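You operate a simulated robot arm through the tools that you are given. There is no shell and no other tool. Be economical: measure what you need, move in short steps, check, and stop when the job is done.

You are at the controls of a simulated two-armed robot. One attempt, no reset.

TASK
On the top of the vice bench, fold the blue cloth in half, so that its two short edges meet.

The check looks at the end state, three seconds after you hand in, the way a careful person would. Anything else that was tipped, shoved, dropped, spilled or broken makes it a failure. Flat cloth is picked up by pressing the open fingertips on it (5 to 10 N) and closing them slowly along it; thin cloth reads only 2 to 8 mm in the jaws.

THE ROBOT
Two 7-joint arms with two-finger parallel grippers on one trunk, on a base that drives. Base frame: it is fixed to the floor where the robot stands at the start and does not move with it; the origin is under the middle of the robot, x ahead of it, y to its left, z up; the surface under the hand at the start is at about z = 86. Lengths are in cm, angles in degrees, forces in N, time in s.
The left shoulder is at the start at [7, 16.3, 114.5], the right one opposite. With the tool pointing down near the work surface each hand reaches from about 40 to 88 cm from the robot's upright axis, wherever it stands, measured 20 degrees to its own side. Places, roughly: top of the vice bench [60, -10, 90]. Payload 3.43 kg a hand.
The TCP of each hand is the grasp point between the finger pads, 3.4 cm short of the fingertips. In the tool frame z runs along the fingers and y along their closing line. Largest opening 12.8 cm; finger width 2.4, thickness 1.2; the body of the gripper, 4.8 by 13 cm, starts 9.6 cm behind the TCP.
Orientation is that of the tool frame in the base frame, as [roll, pitch, yaw] about the fixed x, y, z axes, in that order (R = Rz(yaw) Ry(pitch) Rx(roll)). With the fingers straight down and closing along the base's y, the tool's x points along the base's -x, its y along +y and its z along -z.

THE INTERFACE
- The arms move only by the tool move_arm. It takes "left_steps", "right_steps" or both (then of equal length, played together; a hand with none holds still); each is a list of rows, each an object of numbers (a shift or turn left out is 0, a gripper value left out holds the last): "grip": the gripper command, from -1 (shut) to 1 (fully open), values between in proportion; "x", "y", "z": the shift along the tool's x, y, z in cm; "wx", "wy", "wz": the turn, a rotation vector about the tool's x, y, z in degrees. In form: [{"grip": .., "x": .., "y": .., "z": .., "wx": .., "wy": .., "wz": ..}, ...]. A call has 1 to 12 rows; each row is the pose to reach, as a shift and turn from the pose commanded when the call began, along the tool's axes at that moment. Rows are played at 5 a second. More than 5 cm and 8.6 degrees between two rows, or a gripper value outside its range, and nothing of the call is played. A pose out of reach is approached as far as the arm can. The call stops where the force on the tool passes 40 N (or 10 N more than at its start, if that is more) or the arm is blocked; 0.2 s more then pass. Each finger travels about 15.3 cm/s and halts on what it meets, pressing with about 26 N; the grip force reading is that of the motor and also rises with nothing between the fingers. The clock runs only during rows and for 0.2 s after the last one: add rows that repeat a pose to give the fingers time. It gives the time, the measured TCP pose, the force on the tool (base axes), the opening and the grip force at its end, in the units of the frame above (readings bear some noise), with the torque about the TCP (base axes, N m) and any sound that the robot's microphone picked up.
- Cameras (640 x 400 px; columns grow to the right, rows downward): "scene" is now at [12.57, -0.65, 134.99]; the picture's right is [-0.10, -1.00, 0.00], its down [-0.77, 0.07, -0.63] and it looks along [0.63, -0.06, -0.77] (base axes); focal length 254 px, centre (320, 200). "left" rides on the left gripper at [7.6, 1.1, -16] in its tool frame; the picture's right is [-0.15, 0.99, 0.00], its down [-0.88, -0.13, -0.46] and it looks along [-0.45, -0.07, 0.89] (tool axes); focal length 234 px, centre (320, 200). "right" rides on the right gripper at [7.6, -1.1, -16] in its tool frame; the picture's right is [0.15, 0.99, 0.00], its down [-0.88, 0.13, -0.46] and it looks along [-0.45, 0.07, 0.89] (tool axes); focal length 234 px, centre (320, 200). There is no depth. A picture from a camera that has moved, and an enlarged one, comes with that camera's place and axes in the base frame and with its lens.
- grab_frame(camera): a new picture of that camera. The clock stands still meanwhile.
- move_column(by): slides the trunk up (or, below 0, down) by that many cm; the arms and the scene camera ride with it, the base frame stays. It gives what a move gives, with no picture.
- drive_base(legs): drives the robot by 1 to 6 legs, each [ahead, left, turn to the left] in cm, cm and degrees, along the robot's own axes; the way and the turn of a leg run together, so that a leg with both is an arc; at most 150 cm and 180 degrees a leg. The arms and the cameras ride along, it lands a little off, and it stops where it bumps. It gives what a move gives.
- pan_tilt(pan, tilt): turns the head with the scene camera to pan (to the left, within 86 degrees either way) and tilt (down, from -29 to 69), counted from straight ahead of the robot. It gives what a move gives.
- close_up(camera, box): a new picture of the part [left, top, right, bottom] of that camera's present view, enlarged. The clock stands still meanwhile.
- hand_in(): hands the job in; it is judged then, once.

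Go step by step. Nothing tells you exact positions but the pictures and the camera data: compare them with the known pose of the tool, close in by small moves and look again before you grip or let go. The budget is 120 turns and 100 pictures, counting those below and the enlarged ones. Unless the task says otherwise, let go and move clear before handing in.

The tools are called after "Call:" by a JSON object that holds its "method" and its "body". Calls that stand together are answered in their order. move_arm: Moves the arms, as the interface text tells. Its arguments: {"type":"object","properties":{"left_steps":{"type":"array","items":{"type":"object","properties":{"grip":{"type":"number"},"x":{"type":"number"},"y":{"type":"number"},"z":{"type":"number"},"wx":{"type":"number"},"wy":{"type":"number"},"wz":{"type":"number"}}}},"right_steps":{"type":"array","items":{"type":"object","properties":{"grip":{"type":"number"},"x":{"type":"number"},"y":{"type":"number"},"z":{"type":"number"},"wx":{"type":"number"},"wy":{"type":"number"},"wz":{"type":"number"}}}}},"required":[]} The other tools are called the same way: move_column (by) slides the trunk up or down; drive_base (legs) drives the base; pan_tilt (pan, tilt) turns the head that bears the scene camera; grab_frame (camera) takes a picture; close_up (camera, box) takes an enlarged picture of a part of a camera's view; hand_in () hands the job in.

At the start:

```text
clock: 0.0
left_tool_pos: [55.54, 22.45, 106.35]
left_orientation: [-180.0, 0.0, 180.0]
left_force: [0.1, 0.2, 0.3]
left_moment: [0.02, 0.01, 0.02]
left_grip_width: 12.8
left_gripper_force: 0.1
right_tool_pos: [43.77, -28.22, 109.15]
right_orientation: [180.0, 0.1, 180.0]
right_force: [0.6, -0.6, 0.7]
right_moment: [0.0, 0.01, -0.01]
right_grip_width: 12.8
right_gripper_force: 0.0
trunk travel left (down, up): [-62.5, 31.5]
robot x, y, heading: [-0.03, -0.06, -0.1]
head pan, tilt: [-5.5, 50.8]
```

scene: 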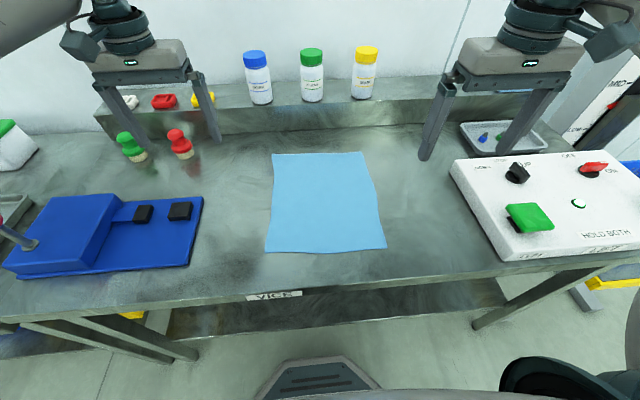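
right: 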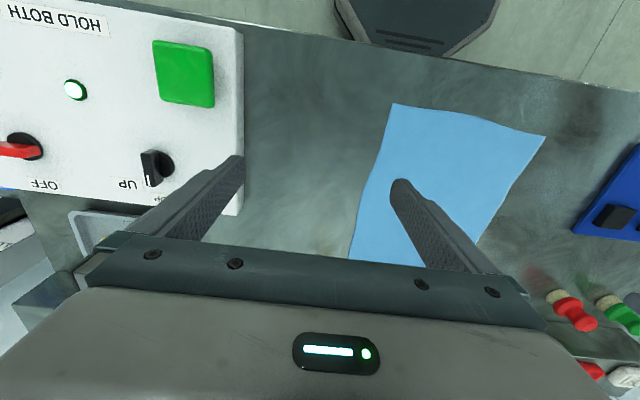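
left: 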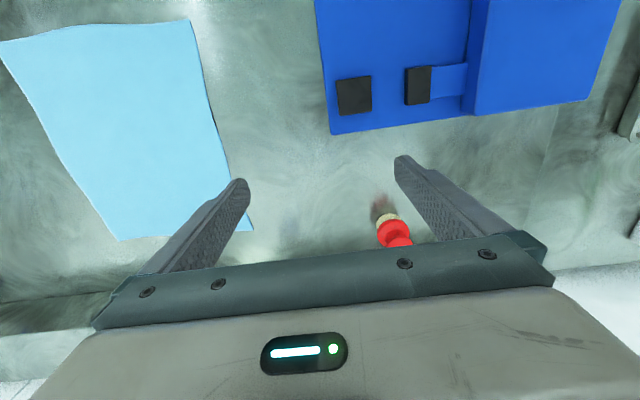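

The cloth lies with its long side along x: roughly x 38–71 and y -18 to +8.5, with the short edges near and far. I'll fold the far edge over to the near one, and I'm backing the base up first to get comfortable reach.

Call:
{"method": "drive_base", "body": {"legs": [[-10, 0, 0]]}}

Call:
{"method": "pan_tilt", "body": {"pan": -5, "tilt": 42}}

Call:
{"method": "grab_frame", "body": {"camera": "scene"}}

```text
clock: 1.1
left_tool_pos: [45.5, 22.42, 106.31]
left_orientation: [180.0, 0.0, -179.9]
left_force: [0.5, 0.4, 0.4]
left_moment: [0.0, 0.0, 0.04]
left_grip_width: 12.77
left_gripper_force: 0.0
right_tool_pos: [33.88, -28.24, 109.08]
right_orientation: [-180.0, 0.0, -180.0]
right_force: [-0.1, -0.7, 0.0]
right_moment: [0.01, -0.05, -0.01]
right_grip_width: 12.81
right_gripper_force: 0.2
trunk travel left (down, up): [-62.5, 31.5]
robot x, y, heading: [-10.01, 0.05, -0.1]
head pan, tilt: [-5.5, 50.8]
```

```text
clock: 1.9
left_tool_pos: [45.62, 22.51, 106.32]
left_orientation: [180.0, 0.0, 180.0]
left_force: [-1.4, -0.3, -0.1]
left_moment: [-0.03, -0.03, 0.02]
left_grip_width: 12.82
left_gripper_force: 0.0
right_tool_pos: [33.74, -28.17, 109.07]
right_orientation: [179.9, 0.0, 180.0]
right_force: [-0.4, 0.1, 0.4]
right_moment: [0.01, 0.02, 0.02]
right_grip_width: 12.81
right_gripper_force: 0.0
trunk travel left (down, up): [-62.5, 31.5]
robot x, y, heading: [-10.13, -0.09, 0.2]
head pan, tilt: [-5.0, 42.0]
```

```text
96 pictures are left
camera scene: at [3.26, -0.66, 136.22], right [-0.09, -1.0, 0.0], down [-0.67, 0.06, -0.74], along [0.74, -0.06, -0.67], focal length 254 px, centre (320, 200)
```

scene: 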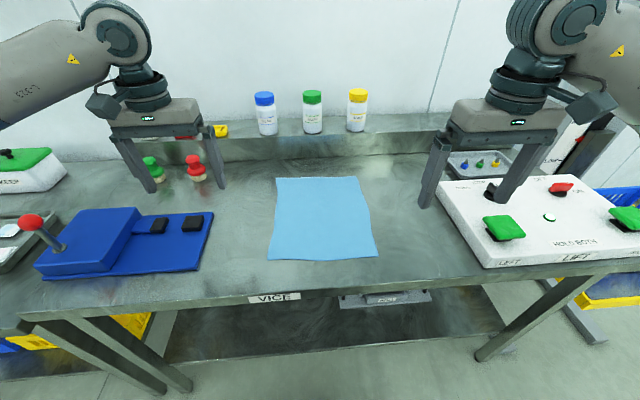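

The corner estimates agree: far-left (70.7, 8), far-right (69, -18.3), near-left (39, 8.7), near-right (37.5, -17). Next I'll bring both hands above the far corners with narrowed fingers.

Call:
{"method": "move_arm", "body": {"left_steps": [{"grip": -0.375, "x": -3, "y": -2.2, "z": 0.8}, {"x": -6, "y": -4.4, "z": 1.6}, {"x": -9, "y": -6.6, "z": 2.4}, {"x": -12.1, "y": -8.8, "z": 3.2}, {"x": -15.1, "y": -11, "z": 3.9}, {"x": -18.1, "y": -13.2, "z": 4.7}, {"x": -21.1, "y": -15.5, "z": 5.5}, {"x": -24.2, "y": -17.7, "z": 6.3}, {"x": -24.2, "y": -17.7, "z": 6.3}], "right_steps": [{"grip": -0.375, "x": -4.3, "y": 1.7, "z": 1.1}, {"x": -8.7, "y": 3.3, "z": 2.3}, {"x": -13, "y": 5, "z": 3.4}, {"x": -17.3, "y": 6.7, "z": 4.5}, {"x": -21.7, "y": 8.4, "z": 5.7}, {"x": -26, "y": 10, "z": 6.8}, {"x": -30.4, "y": 11.7, "z": 8}, {"x": -34.7, "y": 13.4, "z": 9.1}, {"x": -34.7, "y": 13.4, "z": 9.1}]}}

Call:
{"method": "grab_frame", "body": {"camera": "scene"}}

Call:
{"method": "grab_frame", "body": {"camera": "left"}}

Call:
{"method": "grab_frame", "body": {"camera": "right"}}

```text
clock: 3.9
left_tool_pos: [69.92, 4.88, 100.07]
left_orientation: [180.0, 0.0, -179.9]
left_force: [0.3, 0.6, 0.1]
left_moment: [-0.04, 0.03, -0.01]
left_grip_width: 3.99
left_gripper_force: 0.2
right_tool_pos: [68.43, -14.74, 100.14]
right_orientation: [-179.8, 0.0, -179.9]
right_force: [0.5, 0.1, -0.5]
right_moment: [-0.06, 0.0, -0.01]
right_grip_width: 4.0
right_gripper_force: 0.0
trunk travel left (down, up): [-62.5, 31.5]
robot x, y, heading: [-9.49, -0.04, 0.0]
head pan, tilt: [-5.0, 42.0]
```

```text
95 pictures are left
camera scene: at [3.23, -0.59, 136.23], right [-0.09, -1.0, 0.0], down [-0.67, 0.06, -0.74], along [0.74, -0.07, -0.67], focal length 254 px, centre (320, 200)
```

scene: 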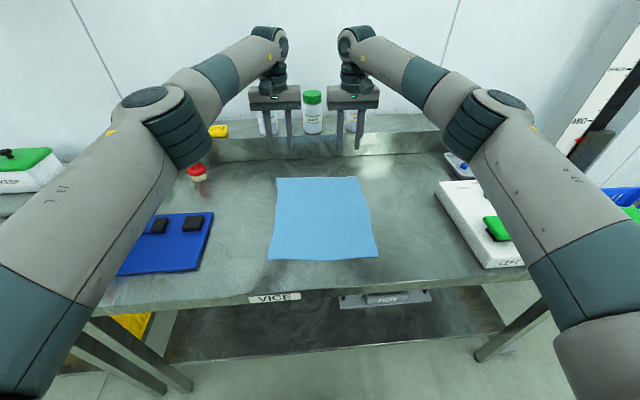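

```text
94 pictures are left
camera left: at [62.35, 5.97, 116.05], right [0.15, 0.99, 0.0], down [0.88, -0.13, 0.46], along [0.45, -0.07, -0.89], focal length 234 px, centre (320, 200)
```

left: 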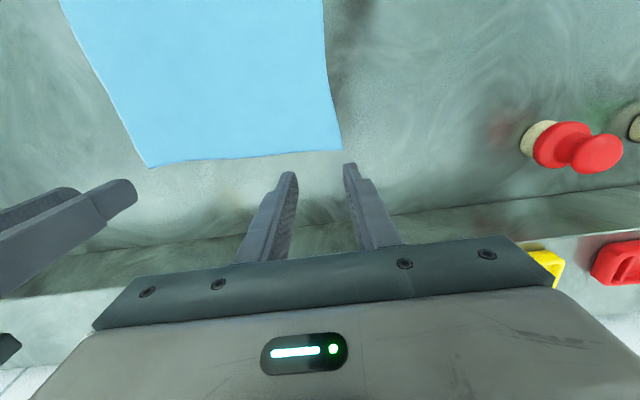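

```text
93 pictures are left
camera right: at [60.85, -15.77, 116.1], right [-0.15, 0.99, 0.0], down [0.88, 0.13, 0.46], along [0.45, 0.07, -0.89], focal length 234 px, centre (320, 200)
```

right: 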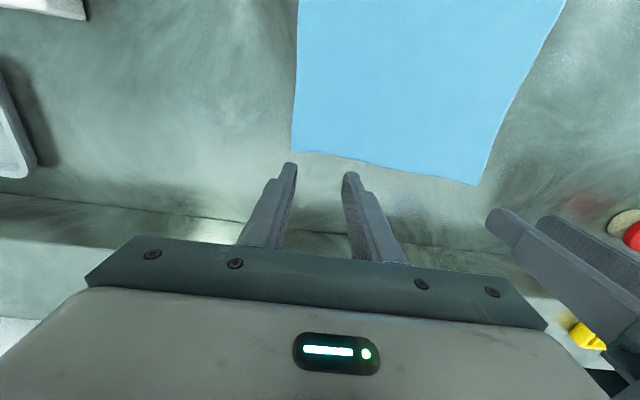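

The hand cameras confirm the far corners at L (70.7, 7.7) and R (69.2, -18.3). I'll lower both hands to just above the cloth, then press gently.

Call:
{"method": "move_arm", "body": {"left_steps": [{"z": 4}, {"z": 7.5}, {"z": 9.5}, {"z": 10.2}, {"z": 10.2}], "right_steps": [{"z": 4}, {"z": 7.5}, {"z": 9.5}, {"z": 10.2}, {"z": 10.2}]}}

Call:
{"method": "grab_frame", "body": {"camera": "left"}}

Call:
{"method": "grab_frame", "body": {"camera": "right"}}

```text
clock: 5.0
left_tool_pos: [69.82, 4.94, 89.72]
left_orientation: [180.0, 0.0, -179.8]
left_force: [0.2, -0.1, -0.2]
left_moment: [-0.01, 0.02, -0.02]
left_grip_width: 4.0
left_gripper_force: 0.1
right_tool_pos: [68.37, -14.91, 89.86]
right_orientation: [180.0, -0.1, 180.0]
right_force: [0.5, 0.3, 0.0]
right_moment: [-0.01, 0.0, 0.01]
right_grip_width: 3.97
right_gripper_force: 0.1
trunk travel left (down, up): [-62.5, 31.5]
robot x, y, heading: [-10.41, -0.25, 0.1]
head pan, tilt: [-5.0, 42.0]
```

```text
92 pictures are left
camera left: at [62.2, 5.95, 105.71], right [0.15, 0.99, 0.0], down [0.88, -0.13, 0.46], along [0.45, -0.07, -0.89], focal length 234 px, centre (320, 200)
```

left: 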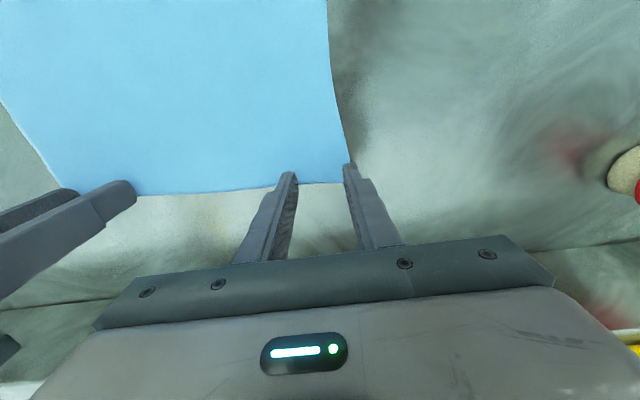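

```text
91 pictures are left
camera right: at [60.85, -16.0, 105.72], right [-0.15, 0.99, 0.0], down [0.88, 0.13, 0.46], along [0.45, 0.07, -0.89], focal length 234 px, centre (320, 200)
```

right: 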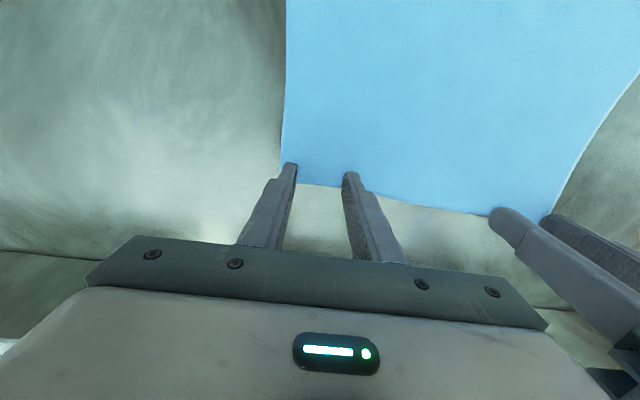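

Both hands are just above the surface, with the outer fingers close to the cloth's side edges. I'll shift them slightly inward and press in small increments.

Call:
{"method": "move_arm", "body": {"left_steps": [{"x": 0.5, "y": -1.0}, {"x": 0.5, "y": -1.0, "z": 0.3}, {"x": 0.5, "y": -1.0, "z": 0.45}, {"x": 0.5, "y": -1.0, "z": 0.45}], "right_steps": [{"x": 0.5, "y": 0.7}, {"x": 0.5, "y": 0.7, "z": 0.3}, {"x": 0.5, "y": 0.7, "z": 0.5}, {"x": 0.5, "y": 0.7, "z": 0.5}]}}

```text
clock: 6.0
left_tool_pos: [69.35, 3.98, 89.45]
left_orientation: [-180.0, 0.2, -179.9]
left_force: [3.1, 1.3, 11.3]
left_moment: [0.08, -0.05, -0.02]
left_grip_width: 4.03
left_gripper_force: 0.0
right_tool_pos: [67.93, -14.24, 89.53]
right_orientation: [179.9, 0.1, 179.9]
right_force: [1.2, -0.4, 7.0]
right_moment: [-0.05, -0.02, 0.01]
right_grip_width: 4.0
right_gripper_force: 0.0
trunk travel left (down, up): [-62.5, 31.5]
robot x, y, heading: [-9.93, 0.03, -0.0]
head pan, tilt: [-5.0, 42.0]
```

Both hands are in contact at about 7–11 N. Now I'll close the fingers slowly along the cloth.

Call:
{"method": "move_arm", "body": {"left_steps": [{"grip": -0.44}, {"grip": -0.5}, {"grip": -0.56}, {"grip": -0.62}, {"grip": -0.68}, {"grip": -0.74}, {"grip": -0.8}, {"grip": -0.86}, {"grip": -0.92}, {"grip": -1}, {"grip": -1}], "right_steps": [{"grip": -0.44}, {"grip": -0.5}, {"grip": -0.56}, {"grip": -0.62}, {"grip": -0.68}, {"grip": -0.74}, {"grip": -0.8}, {"grip": -0.86}, {"grip": -0.92}, {"grip": -1}, {"grip": -1}]}}

Call:
{"method": "grab_frame", "body": {"camera": "left"}}

Call:
{"method": "grab_frame", "body": {"camera": "right"}}

```text
clock: 8.4
left_tool_pos: [69.19, 3.85, 89.54]
left_orientation: [180.0, 0.2, -179.8]
left_force: [-0.7, 0.7, 16.8]
left_moment: [0.04, -0.01, 0.01]
left_grip_width: 0.17
left_gripper_force: 25.9
right_tool_pos: [67.71, -14.2, 89.51]
right_orientation: [-180.0, 0.0, -180.0]
right_force: [-0.1, 0.4, 5.5]
right_moment: [-0.01, -0.01, 0.02]
right_grip_width: 0.03
right_gripper_force: 25.9
trunk travel left (down, up): [-62.5, 31.5]
robot x, y, heading: [-10.21, 0.05, 0.2]
head pan, tilt: [-5.0, 42.0]
```

```text
90 pictures are left
camera left: at [61.51, 4.89, 105.45], right [0.15, 0.99, 0.0], down [0.88, -0.13, 0.46], along [0.45, -0.07, -0.89], focal length 234 px, centre (320, 200)
```

left: 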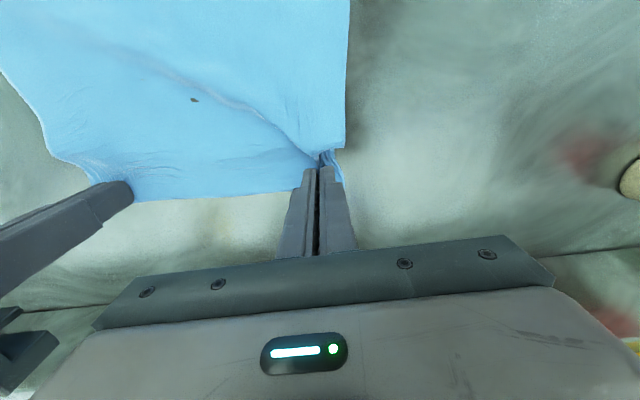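

```text
89 pictures are left
camera right: at [60.18, -15.26, 105.42], right [-0.15, 0.99, 0.0], down [0.88, 0.13, 0.46], along [0.45, 0.07, -0.89], focal length 234 px, centre (320, 200)
```

right: 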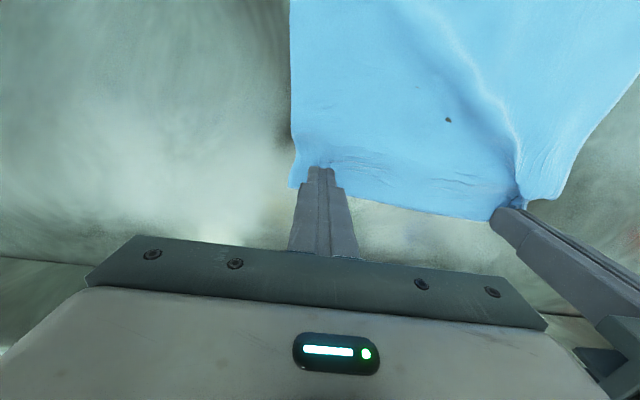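

The left hand seems to have pinched cloth (1.7 mm), while the right slid over it (0.3 mm). I'll zoom in to check the left grip and the small dark spot.

Call:
{"method": "close_up", "body": {"camera": "left", "box": [240, 90, 400, 190]}}

Call:
{"method": "close_up", "body": {"camera": "right", "box": [240, 80, 480, 230]}}

```text
4.00 times, centred on (320, 140) of left
camera zoom: at [61.51, 4.89, 105.45], right [0.15, 0.99, 0.0], down [0.88, -0.13, 0.46], along [0.45, -0.07, -0.89], focal length 937 px, centre (320, 440)
```

zoom: 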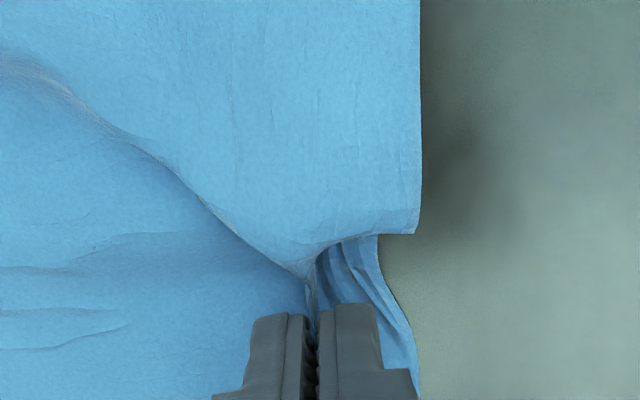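

```text
2.67 times, centred on (360, 155) of right
camera zoom: at [60.18, -15.26, 105.42], right [-0.15, 0.99, 0.0], down [0.88, 0.13, 0.46], along [0.45, 0.07, -0.89], focal length 624 px, centre (213, 320)
```

zoom: 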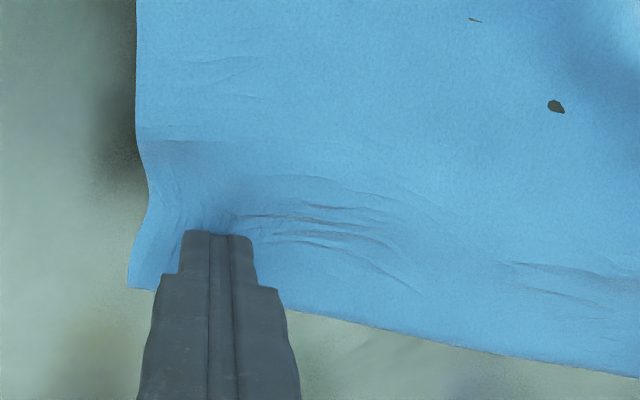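

The left fingers do hold a ridge of cloth; the spot looks like the table showing through. I'll redo the right grip with firmer pressure, holding the left still.

Call:
{"method": "move_arm", "body": {"right_steps": [{"z": -0.8}, {"z": -0.8, "grip": -0.3}, {"z": -0.8, "grip": -0.3}, {"z": -0.2, "grip": -0.3}, {"z": 0.15, "grip": -0.3}, {"z": 0.15, "grip": -0.3}]}}

Call:
{"method": "grab_frame", "body": {"camera": "right"}}

```text
clock: 9.8
left_tool_pos: [69.2, 3.9, 89.57]
left_orientation: [-180.0, 0.2, -179.9]
left_force: [1.9, 0.2, 15.5]
left_moment: [0.02, -0.09, -0.03]
left_grip_width: 0.17
left_gripper_force: 26.3
right_tool_pos: [67.77, -14.15, 89.56]
right_orientation: [-180.0, 0.2, 180.0]
right_force: [-1.1, -1.1, 10.6]
right_moment: [-0.11, 0.08, 0.01]
right_grip_width: 4.52
right_gripper_force: 0.1
trunk travel left (down, up): [-62.5, 31.5]
robot x, y, heading: [-10.28, -0.45, -0.1]
head pan, tilt: [-5.0, 42.0]
```

```text
86 pictures are left
camera right: at [60.23, -15.19, 105.39], right [-0.15, 0.99, 0.0], down [0.88, 0.13, 0.46], along [0.45, 0.07, -0.89], focal length 234 px, centre (320, 200)
```

right: 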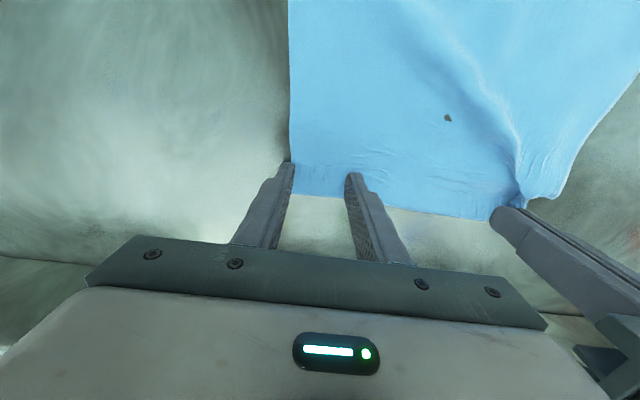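

The outer right finger is at the cloth's side edge again. I'll lift it, shift inward, press and close in one go.

Call:
{"method": "move_arm", "body": {"right_steps": [{"z": -0.6, "grip": -0.35}, {"z": -0.6, "y": 1.2, "x": 0.4}, {"z": -0.1, "y": 1.2, "x": 0.4}, {"z": 0.05, "y": 1.2, "x": 0.4}, {"z": 0.05, "y": 1.2, "x": 0.4}]}}

Call:
{"method": "move_arm", "body": {"right_steps": [{"grip": -0.41}, {"grip": -0.48}, {"grip": -0.54}, {"grip": -0.6}, {"grip": -0.66}, {"grip": -0.72}, {"grip": -0.78}, {"grip": -0.84}, {"grip": -0.9}, {"grip": -0.96}, {"grip": -1}, {"grip": -1}]}}

Call:
{"method": "close_up", "body": {"camera": "right", "box": [240, 80, 480, 230]}}

```text
clock: 11.1
left_tool_pos: [69.06, 3.9, 89.59]
left_orientation: [-180.0, 0.1, -180.0]
left_force: [3.3, -0.2, 10.9]
left_moment: [0.03, -0.07, 0.03]
left_grip_width: 0.18
left_gripper_force: 26.4
right_tool_pos: [67.38, -12.89, 89.52]
right_orientation: [180.0, 0.3, 180.0]
right_force: [-4.4, -0.7, 18.7]
right_moment: [-0.29, 0.11, -0.06]
right_grip_width: 4.11
right_gripper_force: 0.0
trunk travel left (down, up): [-62.5, 31.5]
robot x, y, heading: [-10.3, 0.02, -0.0]
head pan, tilt: [-5.0, 42.0]
```

```text
clock: 13.7
left_tool_pos: [68.98, 3.89, 89.65]
left_orientation: [-179.9, 0.2, -180.0]
left_force: [0.8, -4.9, 0.8]
left_moment: [-0.19, -0.01, 0.14]
left_grip_width: 0.19
left_gripper_force: 25.3
right_tool_pos: [67.33, -12.97, 89.54]
right_orientation: [-179.9, 0.3, 179.9]
right_force: [-3.0, 4.4, 31.0]
right_moment: [0.12, 0.0, 0.13]
right_grip_width: 0.43
right_gripper_force: 26.1
trunk travel left (down, up): [-62.5, 31.5]
robot x, y, heading: [-10.33, -0.38, -0.1]
head pan, tilt: [-5.0, 42.0]
```

```text
2.67 times, centred on (360, 155) of right
camera zoom: at [59.77, -13.89, 105.38], right [-0.15, 0.99, 0.0], down [0.88, 0.13, 0.46], along [0.46, 0.07, -0.89], focal length 624 px, centre (213, 320)
```

zoom: 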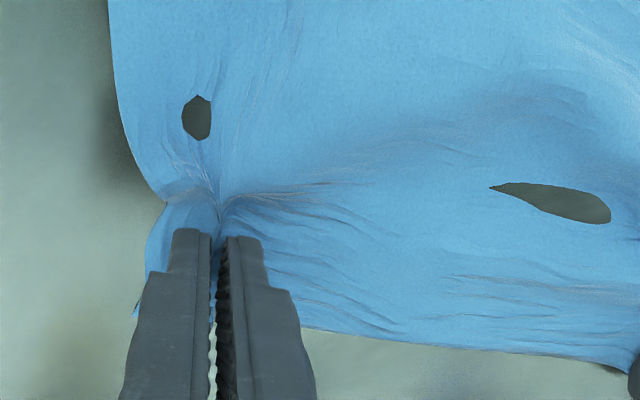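

The right hand now holds 4.3 mm of cloth. I'll lift both by 4 cm to see whether they hold.

Call:
{"method": "move_arm", "body": {"left_steps": [{"z": -1}, {"z": -2.2, "x": 0.5}, {"z": -4, "x": 1}, {"z": -4, "x": 1}], "right_steps": [{"z": -1}, {"z": -2.2, "x": 0.5}, {"z": -4, "x": 1}, {"z": -4, "x": 1}]}}

Call:
{"method": "grab_frame", "body": {"camera": "left"}}

Call:
{"method": "grab_frame", "body": {"camera": "right"}}

Call:
{"method": "grab_frame", "body": {"camera": "scene"}}

```text
clock: 14.7
left_tool_pos: [68.58, 3.98, 93.2]
left_orientation: [-180.0, -0.1, -179.9]
left_force: [-0.5, -5.5, -0.5]
left_moment: [-0.17, -0.01, 0.12]
left_grip_width: 0.19
left_gripper_force: 26.2
right_tool_pos: [66.82, -12.82, 93.01]
right_orientation: [-179.9, -0.2, -180.0]
right_force: [-0.5, 3.4, 0.2]
right_moment: [0.19, 0.06, 0.01]
right_grip_width: 0.23
right_gripper_force: 26.3
trunk travel left (down, up): [-62.5, 31.5]
robot x, y, heading: [-10.01, 0.19, 0.0]
head pan, tilt: [-5.0, 42.0]
```

```text
84 pictures are left
camera left: at [60.88, 5.0, 109.09], right [0.15, 0.99, 0.0], down [0.88, -0.13, 0.45], along [0.45, -0.07, -0.89], focal length 234 px, centre (320, 200)
```

left: 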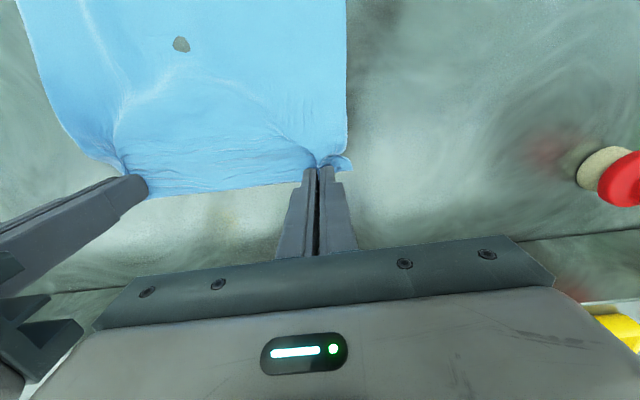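

```text
83 pictures are left
camera right: at [59.24, -13.93, 108.88], right [-0.15, 0.99, 0.0], down [0.88, 0.13, 0.45], along [0.45, 0.07, -0.89], focal length 234 px, centre (320, 200)
```

right: 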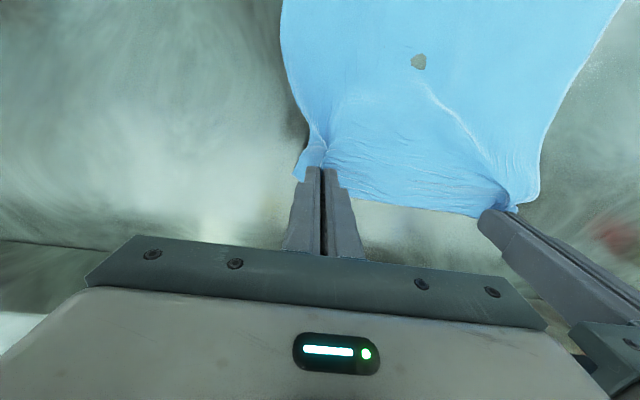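

```text
82 pictures are left
camera scene: at [3.41, -0.67, 136.2], right [-0.09, -1.0, 0.0], down [-0.67, 0.06, -0.74], along [0.74, -0.06, -0.67], focal length 254 px, centre (320, 200)
```

scene: 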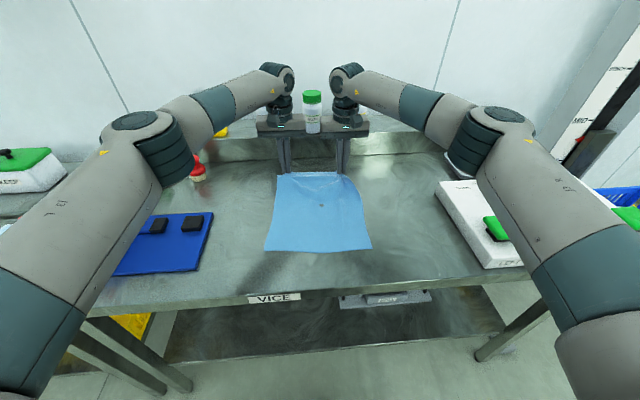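

Both grips hold. The near edge has crept to about x 40–42. I'll now carry the far edge up and back in an arc, tilting the fingers forward as it goes, and stop halfway to look.

Call:
{"method": "move_arm", "body": {"left_steps": [{"x": 1.4, "z": -1.4, "wy": -3, "y": -0.2}, {"x": 2.85, "z": -2.7, "wy": -6, "y": -0.4}, {"x": 4.5, "z": -3.9, "wy": -9, "y": -0.4}, {"x": 6.2, "z": -5.1, "wy": -12, "y": -0.4}, {"x": 8.1, "z": -6.1, "wy": -15, "y": -0.4}, {"x": 10.05, "z": -7, "wy": -18, "y": -0.4}, {"x": 12, "z": -7.5, "wy": -21, "y": -0.4}, {"x": 13.9, "z": -7.9, "wy": -24, "y": -0.4}, {"x": 15.8, "z": -7.9, "wy": -27, "y": -0.4}, {"x": 17.7, "z": -7.7, "wy": -30, "y": -0.4}], "right_steps": [{"x": 1.4, "z": -1.4, "wy": -3}, {"x": 2.85, "z": -2.7, "wy": -6}, {"x": 4.5, "z": -3.9, "wy": -9}, {"x": 6.2, "z": -5.1, "wy": -12}, {"x": 8.1, "z": -6.1, "wy": -15}, {"x": 10.05, "z": -7, "wy": -18}, {"x": 12, "z": -7.5, "wy": -21}, {"x": 13.9, "z": -7.9, "wy": -24}, {"x": 15.8, "z": -7.9, "wy": -27}, {"x": 17.7, "z": -7.7, "wy": -30}]}}

Call:
{"method": "grab_frame", "body": {"camera": "scene"}}

Call:
{"method": "grab_frame", "body": {"camera": "left"}}

Call:
{"method": "grab_frame", "body": {"camera": "right"}}

```text
clock: 16.9
left_tool_pos: [50.6, 3.5, 101.08]
left_orientation: [179.9, 30.1, -179.8]
left_force: [1.1, -1.4, -0.3]
left_moment: [-0.05, 0.0, -0.03]
left_grip_width: 0.18
left_gripper_force: 25.6
right_tool_pos: [48.85, -12.9, 100.79]
right_orientation: [179.9, 30.2, 180.0]
right_force: [-0.8, 1.8, -0.6]
right_moment: [0.04, 0.0, 0.05]
right_grip_width: 0.18
right_gripper_force: 26.1
trunk travel left (down, up): [-62.5, 31.5]
robot x, y, heading: [-9.92, -0.08, -0.2]
head pan, tilt: [-5.0, 42.0]
```

```text
81 pictures are left
camera scene: at [3.21, -0.65, 136.23], right [-0.09, -1.0, 0.0], down [-0.67, 0.06, -0.74], along [0.74, -0.06, -0.67], focal length 254 px, centre (320, 200)
```

scene: 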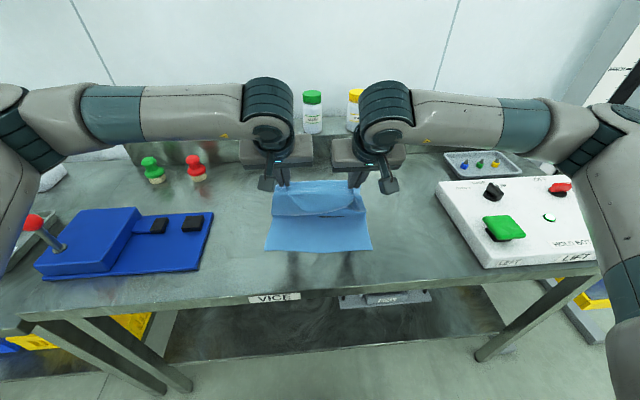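

```text
80 pictures are left
camera left: at [36.04, 4.54, 111.06], right [0.13, 0.99, 0.07], down [0.53, -0.13, 0.84], along [0.84, -0.07, -0.54], focal length 234 px, centre (320, 200)
```

left: 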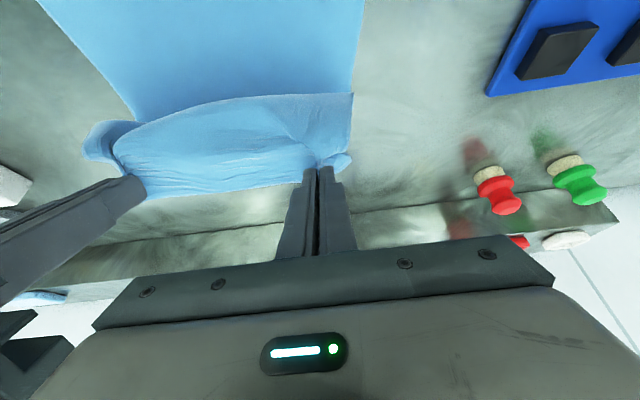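

```text
79 pictures are left
camera right: at [34.16, -13.86, 110.71], right [-0.13, 0.99, -0.07], down [0.53, 0.13, 0.84], along [0.84, 0.07, -0.54], focal length 234 px, centre (320, 200)
```

right: 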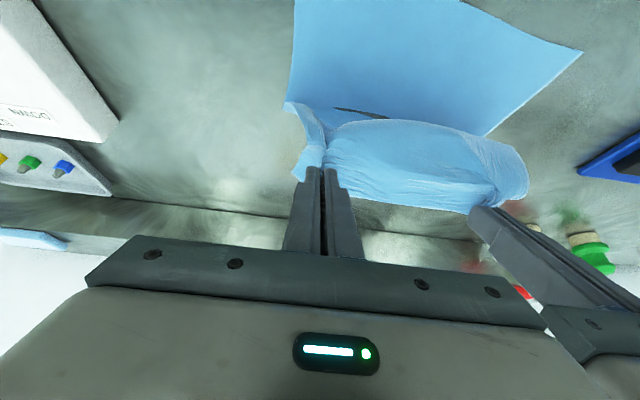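

The fold is forming nicely and the near edge is holding still at x ≈ 40.5–42. I'll continue the arc down toward the near edge with more forward tilt.

Call:
{"method": "move_arm", "body": {"left_steps": [{"x": 1.2, "z": 0, "wy": -2.5}, {"x": 2.33, "z": -0.07, "wy": -5}, {"x": 3.7, "z": 0.05, "wy": -7.5}, {"x": 5.07, "z": 0.19, "wy": -10}, {"x": 6.5, "z": 0.5, "wy": -12.5}, {"x": 7.98, "z": 0.82, "wy": -15}, {"x": 9.5, "z": 1.2, "wy": -17.5}, {"x": 10.98, "z": 1.63, "wy": -20}, {"x": 12.3, "z": 2.15, "wy": -22.5}, {"x": 13.56, "z": 2.68, "wy": -25}], "right_steps": [{"x": 1.2, "z": 0, "wy": -2.5}, {"x": 2.33, "z": -0.07, "wy": -5}, {"x": 3.7, "z": 0.05, "wy": -7.5}, {"x": 5.07, "z": 0.19, "wy": -10}, {"x": 6.5, "z": 0.5, "wy": -12.5}, {"x": 7.98, "z": 0.82, "wy": -15}, {"x": 9.5, "z": 1.2, "wy": -17.5}, {"x": 10.98, "z": 1.63, "wy": -20}, {"x": 12.3, "z": 2.15, "wy": -22.5}, {"x": 13.56, "z": 2.68, "wy": -25}]}}

Call:
{"method": "grab_frame", "body": {"camera": "scene"}}

Call:
{"method": "grab_frame", "body": {"camera": "left"}}

Call:
{"method": "grab_frame", "body": {"camera": "right"}}

```text
clock: 19.1
left_tool_pos: [40.48, 3.42, 92.0]
left_orientation: [180.0, 55.0, -179.9]
left_force: [0.3, 0.1, 0.8]
left_moment: [-0.05, 0.02, -0.01]
left_grip_width: 0.17
left_gripper_force: 25.6
right_tool_pos: [42.48, -10.65, 90.52]
right_orientation: [-179.9, 55.0, 180.0]
right_force: [0.2, 0.1, 0.5]
right_moment: [-0.02, 0.0, 0.01]
right_grip_width: 0.21
right_gripper_force: 26.0
right hand out of reach, approached as far as the arm can: row 6, 7, 8, 9, 10
trunk travel left (down, up): [-62.5, 31.5]
robot x, y, heading: [-10.15, -0.03, -0.1]
head pan, tilt: [-5.0, 42.0]
```

```text
78 pictures are left
camera scene: at [3.32, -0.64, 136.23], right [-0.09, -1.0, 0.0], down [-0.67, 0.06, -0.74], along [0.74, -0.06, -0.67], focal length 254 px, centre (320, 200)
```

scene: 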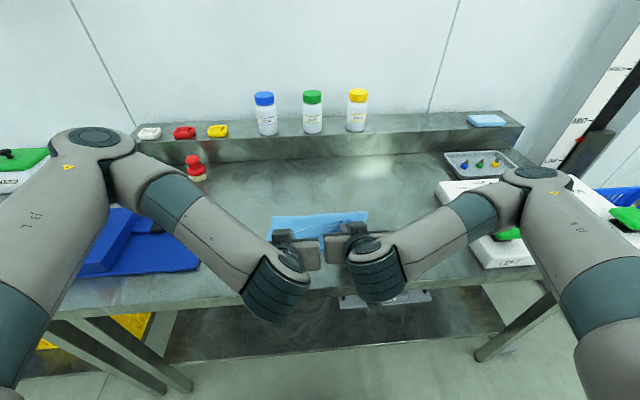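

```text
77 pictures are left
camera left: at [22.92, 4.44, 94.89], right [0.08, 0.99, 0.12], down [0.13, -0.13, 0.98], along [0.99, -0.07, -0.14], focal length 234 px, centre (320, 200)
```

left: 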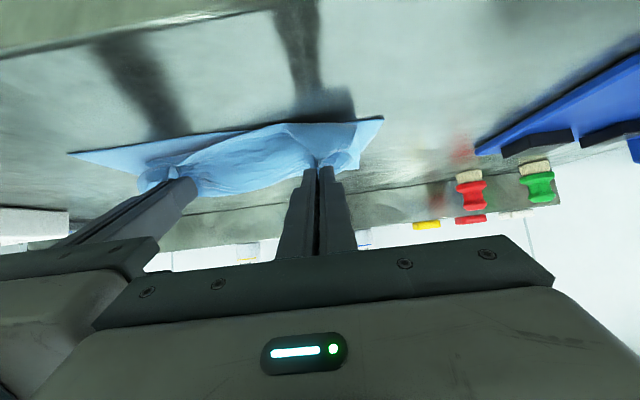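

```text
76 pictures are left
camera right: at [25.05, -11.59, 93.26], right [-0.08, 0.99, -0.12], down [0.13, 0.13, 0.98], along [0.99, 0.07, -0.14], focal length 234 px, centre (320, 200)
```

right: 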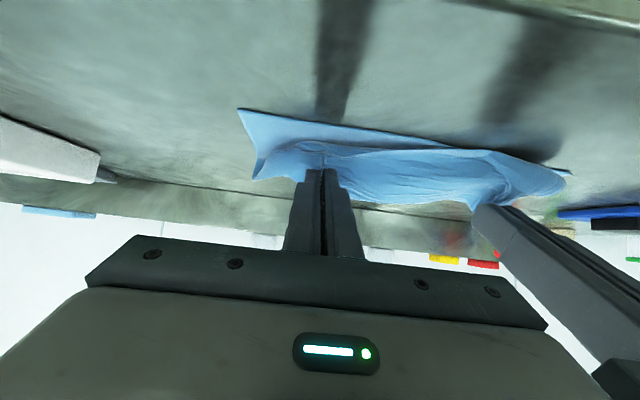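

The right hand has run out of reach because it's too close to the trunk; the cloth is still held by both hands. I'll move both hands forward and up a little, back the base off, and finish the lay-down from there.

Call:
{"method": "move_arm", "body": {"left_steps": [{"x": -2, "z": 1.0}, {"x": -4, "z": 2.1}, {"x": -5.9, "z": 3.2}, {"x": -5.9, "z": 3.2}], "right_steps": [{"x": -2, "z": 1.0}, {"x": -4, "z": 2.1}, {"x": -5.9, "z": 3.2}, {"x": -5.9, "z": 3.2}]}}

```text
clock: 20.1
left_tool_pos: [46.42, 3.54, 94.93]
left_orientation: [180.0, 55.0, 179.9]
left_force: [1.2, 0.3, -0.3]
left_moment: [-0.03, 0.05, 0.0]
left_grip_width: 0.14
left_gripper_force: 25.2
right_tool_pos: [48.62, -10.51, 93.48]
right_orientation: [-180.0, 55.1, 180.0]
right_force: [0.0, -0.1, 0.3]
right_moment: [-0.01, -0.01, 0.03]
right_grip_width: 0.22
right_gripper_force: 25.8
trunk travel left (down, up): [-62.5, 31.5]
robot x, y, heading: [-10.02, -0.38, -0.1]
head pan, tilt: [-5.0, 42.0]
```

Call:
{"method": "drive_base", "body": {"legs": [[-7, 0, 0]]}}

Call:
{"method": "grab_frame", "body": {"camera": "scene"}}

```text
clock: 21.1
left_tool_pos: [39.66, 3.26, 94.88]
left_orientation: [-180.0, 54.9, 179.8]
left_force: [-1.1, -0.4, 0.6]
left_moment: [-0.01, -0.03, -0.02]
left_grip_width: 0.19
left_gripper_force: 25.7
right_tool_pos: [41.85, -10.7, 93.31]
right_orientation: [180.0, 55.0, 179.8]
right_force: [-0.2, 0.5, -0.2]
right_moment: [-0.02, -0.01, 0.05]
right_grip_width: 0.21
right_gripper_force: 26.3
trunk travel left (down, up): [-62.5, 31.5]
robot x, y, heading: [-16.71, -0.07, -0.4]
head pan, tilt: [-5.0, 42.0]
```

```text
75 pictures are left
camera scene: at [-3.6, -0.7, 136.23], right [-0.09, -1.0, 0.0], down [-0.67, 0.06, -0.74], along [0.74, -0.07, -0.67], focal length 254 px, centre (320, 200)
```

scene: 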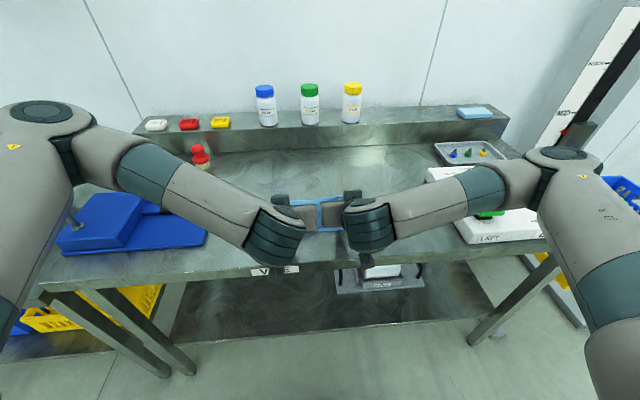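

The base is now at x = -16.7 with room to work. I'll lay the held edge down just inside the near edge (which sits at about x 41.6 at the left grip and 40.3 at the right), spreading the right hand back out to y ≈ -12.9.

Call:
{"method": "move_arm", "body": {"left_steps": [{"x": 0.8, "z": 0.6}, {"x": 1.6, "z": 1.2}, {"x": 2.4, "z": 1.8}, {"x": 3.1, "z": 2.3}, {"x": 3.1, "z": 2.3}], "right_steps": [{"x": 1.0, "y": -0.6, "z": -0.1}, {"x": 2, "y": -1.2, "z": -0.2}, {"x": 2.9, "y": -1.8, "z": -0.4}, {"x": 3.8, "y": -2.2, "z": -1.2}, {"x": 3.8, "y": -2.2, "z": -1.2}]}}

Call:
{"method": "grab_frame", "body": {"camera": "left"}}

Call:
{"method": "grab_frame", "body": {"camera": "right"}}

```text
clock: 22.3
left_tool_pos: [40.01, 3.2, 91.1]
left_orientation: [179.9, 55.0, 179.8]
left_force: [0.0, -1.7, 0.5]
left_moment: [-0.06, -0.01, -0.02]
left_grip_width: 0.15
left_gripper_force: 25.9
right_tool_pos: [38.77, -13.01, 90.71]
right_orientation: [-180.0, 55.0, 179.7]
right_force: [0.2, 1.2, 1.1]
right_moment: [-0.02, 0.01, 0.06]
right_grip_width: 0.23
right_gripper_force: 26.2
trunk travel left (down, up): [-62.5, 31.5]
robot x, y, heading: [-17.13, 0.23, -0.1]
head pan, tilt: [-5.0, 42.0]
```

```text
74 pictures are left
camera left: at [22.45, 4.25, 94.02], right [0.09, 0.99, 0.12], down [0.13, -0.13, 0.98], along [0.99, -0.07, -0.14], focal length 234 px, centre (320, 200)
```

left: 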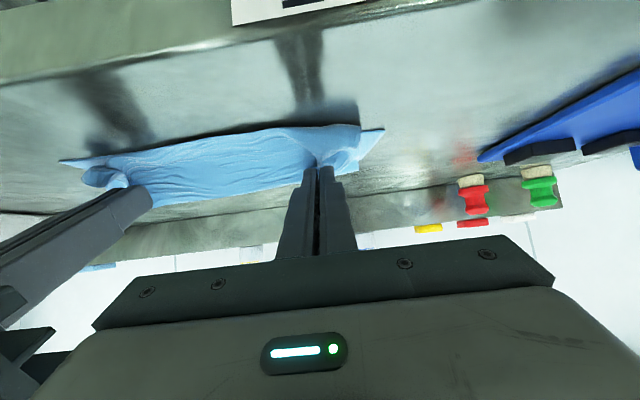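

```text
73 pictures are left
camera right: at [21.22, -13.99, 93.65], right [-0.08, 0.99, -0.12], down [0.13, 0.13, 0.98], along [0.99, 0.06, -0.14], focal length 234 px, centre (320, 200)
```

right: 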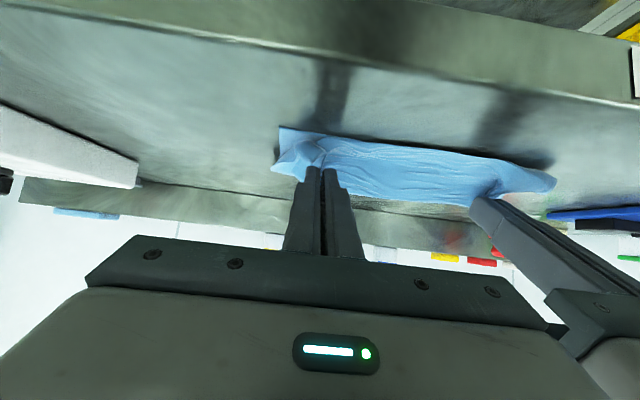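

The upper edge is nearly over the near edge. I'll lower the last 1.3–1.6 cm.

Call:
{"method": "move_arm", "body": {"left_steps": [{"x": 0.6, "z": 0.4}, {"x": 1.2, "z": 0.85}, {"x": 1.2, "z": 0.85}], "right_steps": [{"x": 0.5, "z": 0.35}, {"x": 1.0, "z": 0.7}, {"x": 1.0, "z": 0.7}]}}

Call:
{"method": "close_up", "body": {"camera": "left", "box": [40, 60, 440, 310]}}

Call:
{"method": "close_up", "body": {"camera": "right", "box": [220, 60, 620, 310]}}

```text
clock: 23.1
left_tool_pos: [39.72, 3.32, 89.78]
left_orientation: [-179.9, 55.1, 179.9]
left_force: [1.3, -1.6, 5.4]
left_moment: [-0.07, -0.11, -0.01]
left_grip_width: 0.18
left_gripper_force: 26.0
right_tool_pos: [38.7, -12.97, 89.67]
right_orientation: [179.9, 54.8, 179.7]
right_force: [0.7, 1.2, 3.0]
right_moment: [-0.01, -0.05, 0.07]
right_grip_width: 0.2
right_gripper_force: 26.1
trunk travel left (down, up): [-62.5, 31.5]
robot x, y, heading: [-16.9, 0.1, -0.1]
head pan, tilt: [-5.0, 42.0]
```

```text
1.60 times, centred on (240, 185) of left
camera zoom: at [22.25, 4.29, 92.59], right [0.09, 0.99, 0.12], down [0.13, -0.13, 0.98], along [0.99, -0.07, -0.14], focal length 375 px, centre (448, 224)
```

zoom: 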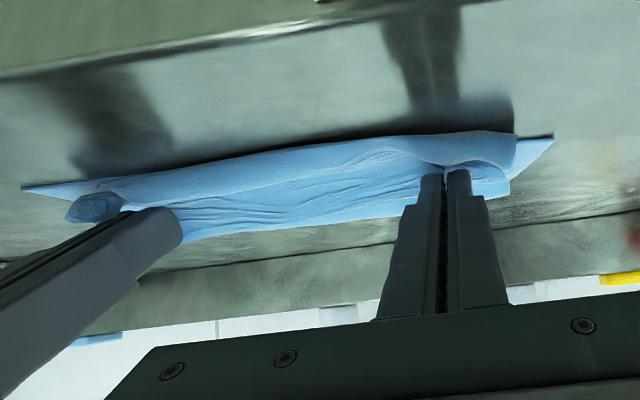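

```text
1.60 times, centred on (420, 185) of right
camera zoom: at [21.19, -13.93, 92.55], right [-0.08, 0.99, -0.12], down [0.13, 0.13, 0.98], along [0.99, 0.06, -0.14], focal length 375 px, centre (160, 224)
```

zoom: 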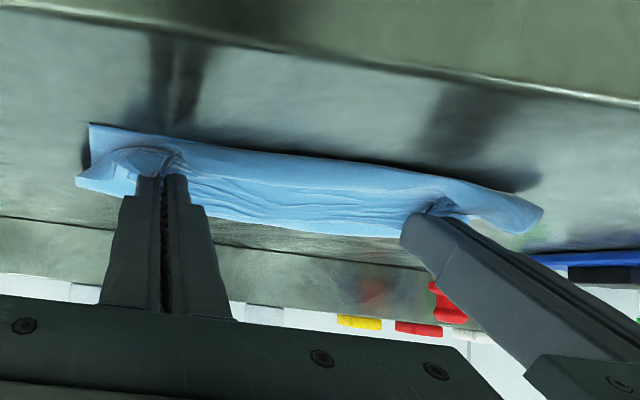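

The edge is held but the fold line formed too close to me (about x 53 instead of 56). That leaves slack in the upper layer, and the laid edge curls under. I'll carry the edge back to the far side, let the bottom layer lie down again, and return on a low path.

Call:
{"method": "move_arm", "body": {"left_steps": [{"x": -3.61, "z": -0.08}, {"x": -7.78, "z": 0.65}, {"x": -11.43, "z": 2.37}, {"x": -13.85, "z": 4.95}, {"x": -15.45, "z": 8.1}, {"x": -16.23, "z": 11.83}, {"x": -16.44, "z": 14.74}, {"x": -16.77, "z": 16.95}, {"x": -16.77, "z": 16.95}], "right_steps": [{"x": -3.61, "z": -0.08}, {"x": -7.78, "z": 0.65}, {"x": -11.43, "z": 2.37}, {"x": -13.85, "z": 4.95}, {"x": -15.45, "z": 8.1}, {"x": -16.23, "z": 11.83}, {"x": -16.44, "z": 14.74}, {"x": -16.77, "z": 16.95}, {"x": -16.77, "z": 16.95}]}}

Call:
{"method": "grab_frame", "body": {"camera": "scene"}}

Call:
{"method": "grab_frame", "body": {"camera": "left"}}

```text
clock: 25.1
left_tool_pos: [63.38, 3.28, 93.57]
left_orientation: [-180.0, 55.0, 179.8]
left_force: [-0.5, -1.0, -0.1]
left_moment: [-0.07, -0.05, -0.02]
left_grip_width: 0.16
left_gripper_force: 26.2
right_tool_pos: [62.34, -12.98, 93.86]
right_orientation: [-180.0, 54.9, 179.7]
right_force: [-0.6, 1.5, -0.6]
right_moment: [0.01, 0.02, 0.07]
right_grip_width: 0.23
right_gripper_force: 26.1
trunk travel left (down, up): [-62.5, 31.5]
robot x, y, heading: [-16.65, -0.23, -0.5]
head pan, tilt: [-5.0, 42.0]
```

```text
70 pictures are left
camera scene: at [-3.53, -0.7, 136.23], right [-0.09, -1.0, 0.0], down [-0.67, 0.06, -0.74], along [0.74, -0.07, -0.67], focal length 254 px, centre (320, 200)
```

scene: 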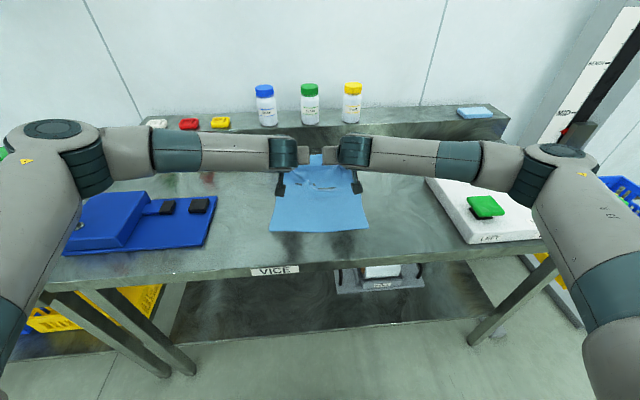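

```text
69 pictures are left
camera left: at [45.93, 4.34, 96.52], right [0.09, 0.99, 0.12], down [0.13, -0.13, 0.98], along [0.99, -0.07, -0.14], focal length 234 px, centre (320, 200)
```

left: 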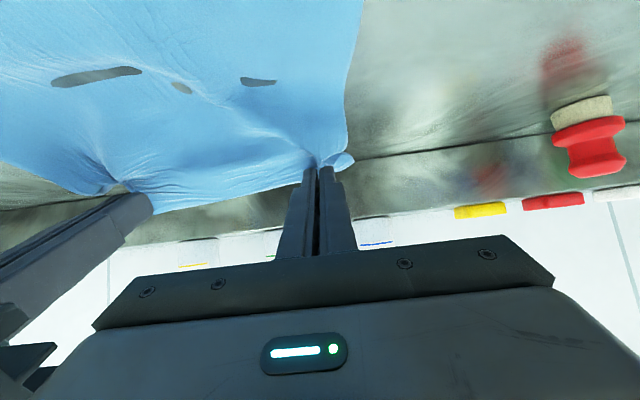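

The cloth is laid open again with the near edge at x ≈ 41.2 (left) and 40 (right). I'll return the held edge along a low path so the fold rolls to the middle.

Call:
{"method": "move_arm", "body": {"left_steps": [{"x": 0.66, "z": -1.98, "wy": -1}, {"x": 1.48, "z": -3.85, "wy": -2}, {"x": 2.46, "z": -5.6, "wy": -3}, {"x": 3.61, "z": -7.24, "wy": -4}, {"x": 4.76, "z": -8.88, "wy": -5}, {"x": 5.91, "z": -10.52, "wy": -6}, {"x": 7.22, "z": -12.04, "wy": -7}, {"x": 8.61, "z": -13.5, "wy": -8}, {"x": 10.08, "z": -14.91, "wy": -9}, {"x": 11.48, "z": -16.38, "wy": -10}], "right_steps": [{"x": 0.66, "z": -1.98, "wy": -1}, {"x": 1.48, "z": -3.85, "wy": -2}, {"x": 2.46, "z": -5.6, "wy": -3}, {"x": 3.61, "z": -7.24, "wy": -4}, {"x": 4.76, "z": -8.88, "wy": -5}, {"x": 5.91, "z": -10.52, "wy": -6}, {"x": 7.22, "z": -12.04, "wy": -7}, {"x": 8.61, "z": -13.5, "wy": -8}, {"x": 10.08, "z": -14.91, "wy": -9}, {"x": 11.48, "z": -16.38, "wy": -10}]}}

Call:
{"method": "grab_frame", "body": {"camera": "scene"}}

Call:
{"method": "grab_frame", "body": {"camera": "left"}}

Call:
{"method": "grab_frame", "body": {"camera": "right"}}

```text
clock: 27.3
left_tool_pos: [43.15, 3.34, 93.69]
left_orientation: [-179.8, 65.1, -179.9]
left_force: [0.3, -1.2, 0.7]
left_moment: [-0.05, 0.01, -0.06]
left_grip_width: 0.18
left_gripper_force: 25.9
right_tool_pos: [42.0, -12.89, 93.66]
right_orientation: [-179.9, 65.1, 179.7]
right_force: [0.1, 2.1, -0.5]
right_moment: [0.0, 0.05, 0.05]
right_grip_width: 0.2
right_gripper_force: 26.2
trunk travel left (down, up): [-62.5, 31.5]
robot x, y, heading: [-16.54, 0.2, -0.2]
head pan, tilt: [-5.0, 42.0]
```

```text
68 pictures are left
camera scene: at [-3.54, -0.57, 136.22], right [-0.09, -1.0, 0.0], down [-0.67, 0.06, -0.74], along [0.74, -0.07, -0.67], focal length 254 px, centre (320, 200)
```

scene: 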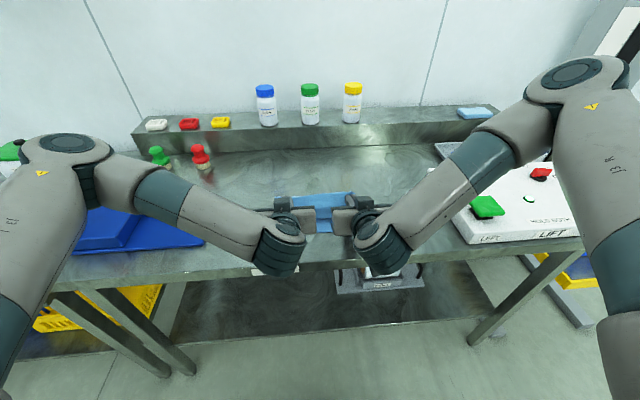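

```text
67 pictures are left
camera left: at [25.43, 4.41, 93.44], right [0.06, 0.99, 0.13], down [-0.04, -0.13, 0.99], along [1.0, -0.07, 0.03], focal length 234 px, centre (320, 200)
```

left: 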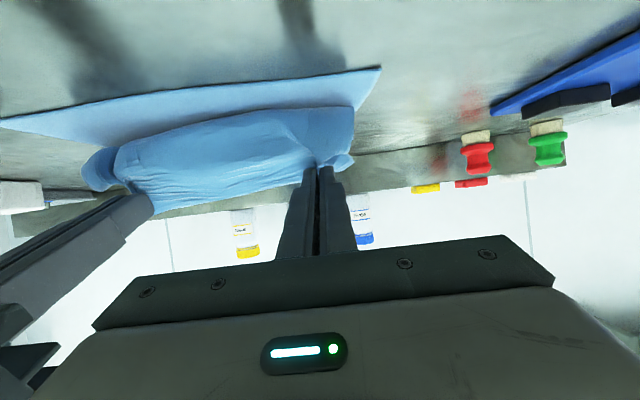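

```text
66 pictures are left
camera right: at [24.39, -13.85, 93.54], right [-0.06, 0.99, -0.13], down [-0.04, 0.13, 0.99], along [1.0, 0.06, 0.03], focal length 234 px, centre (320, 200)
```

right: 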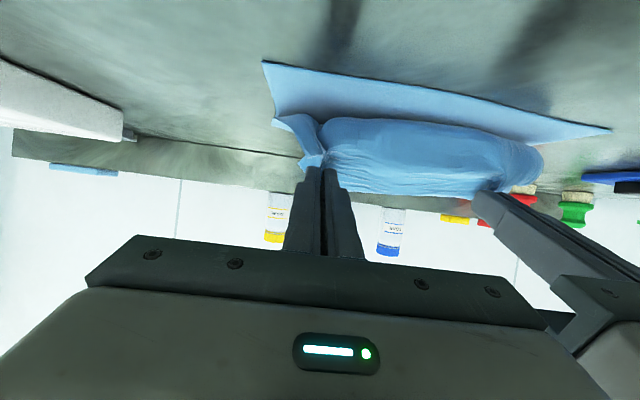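

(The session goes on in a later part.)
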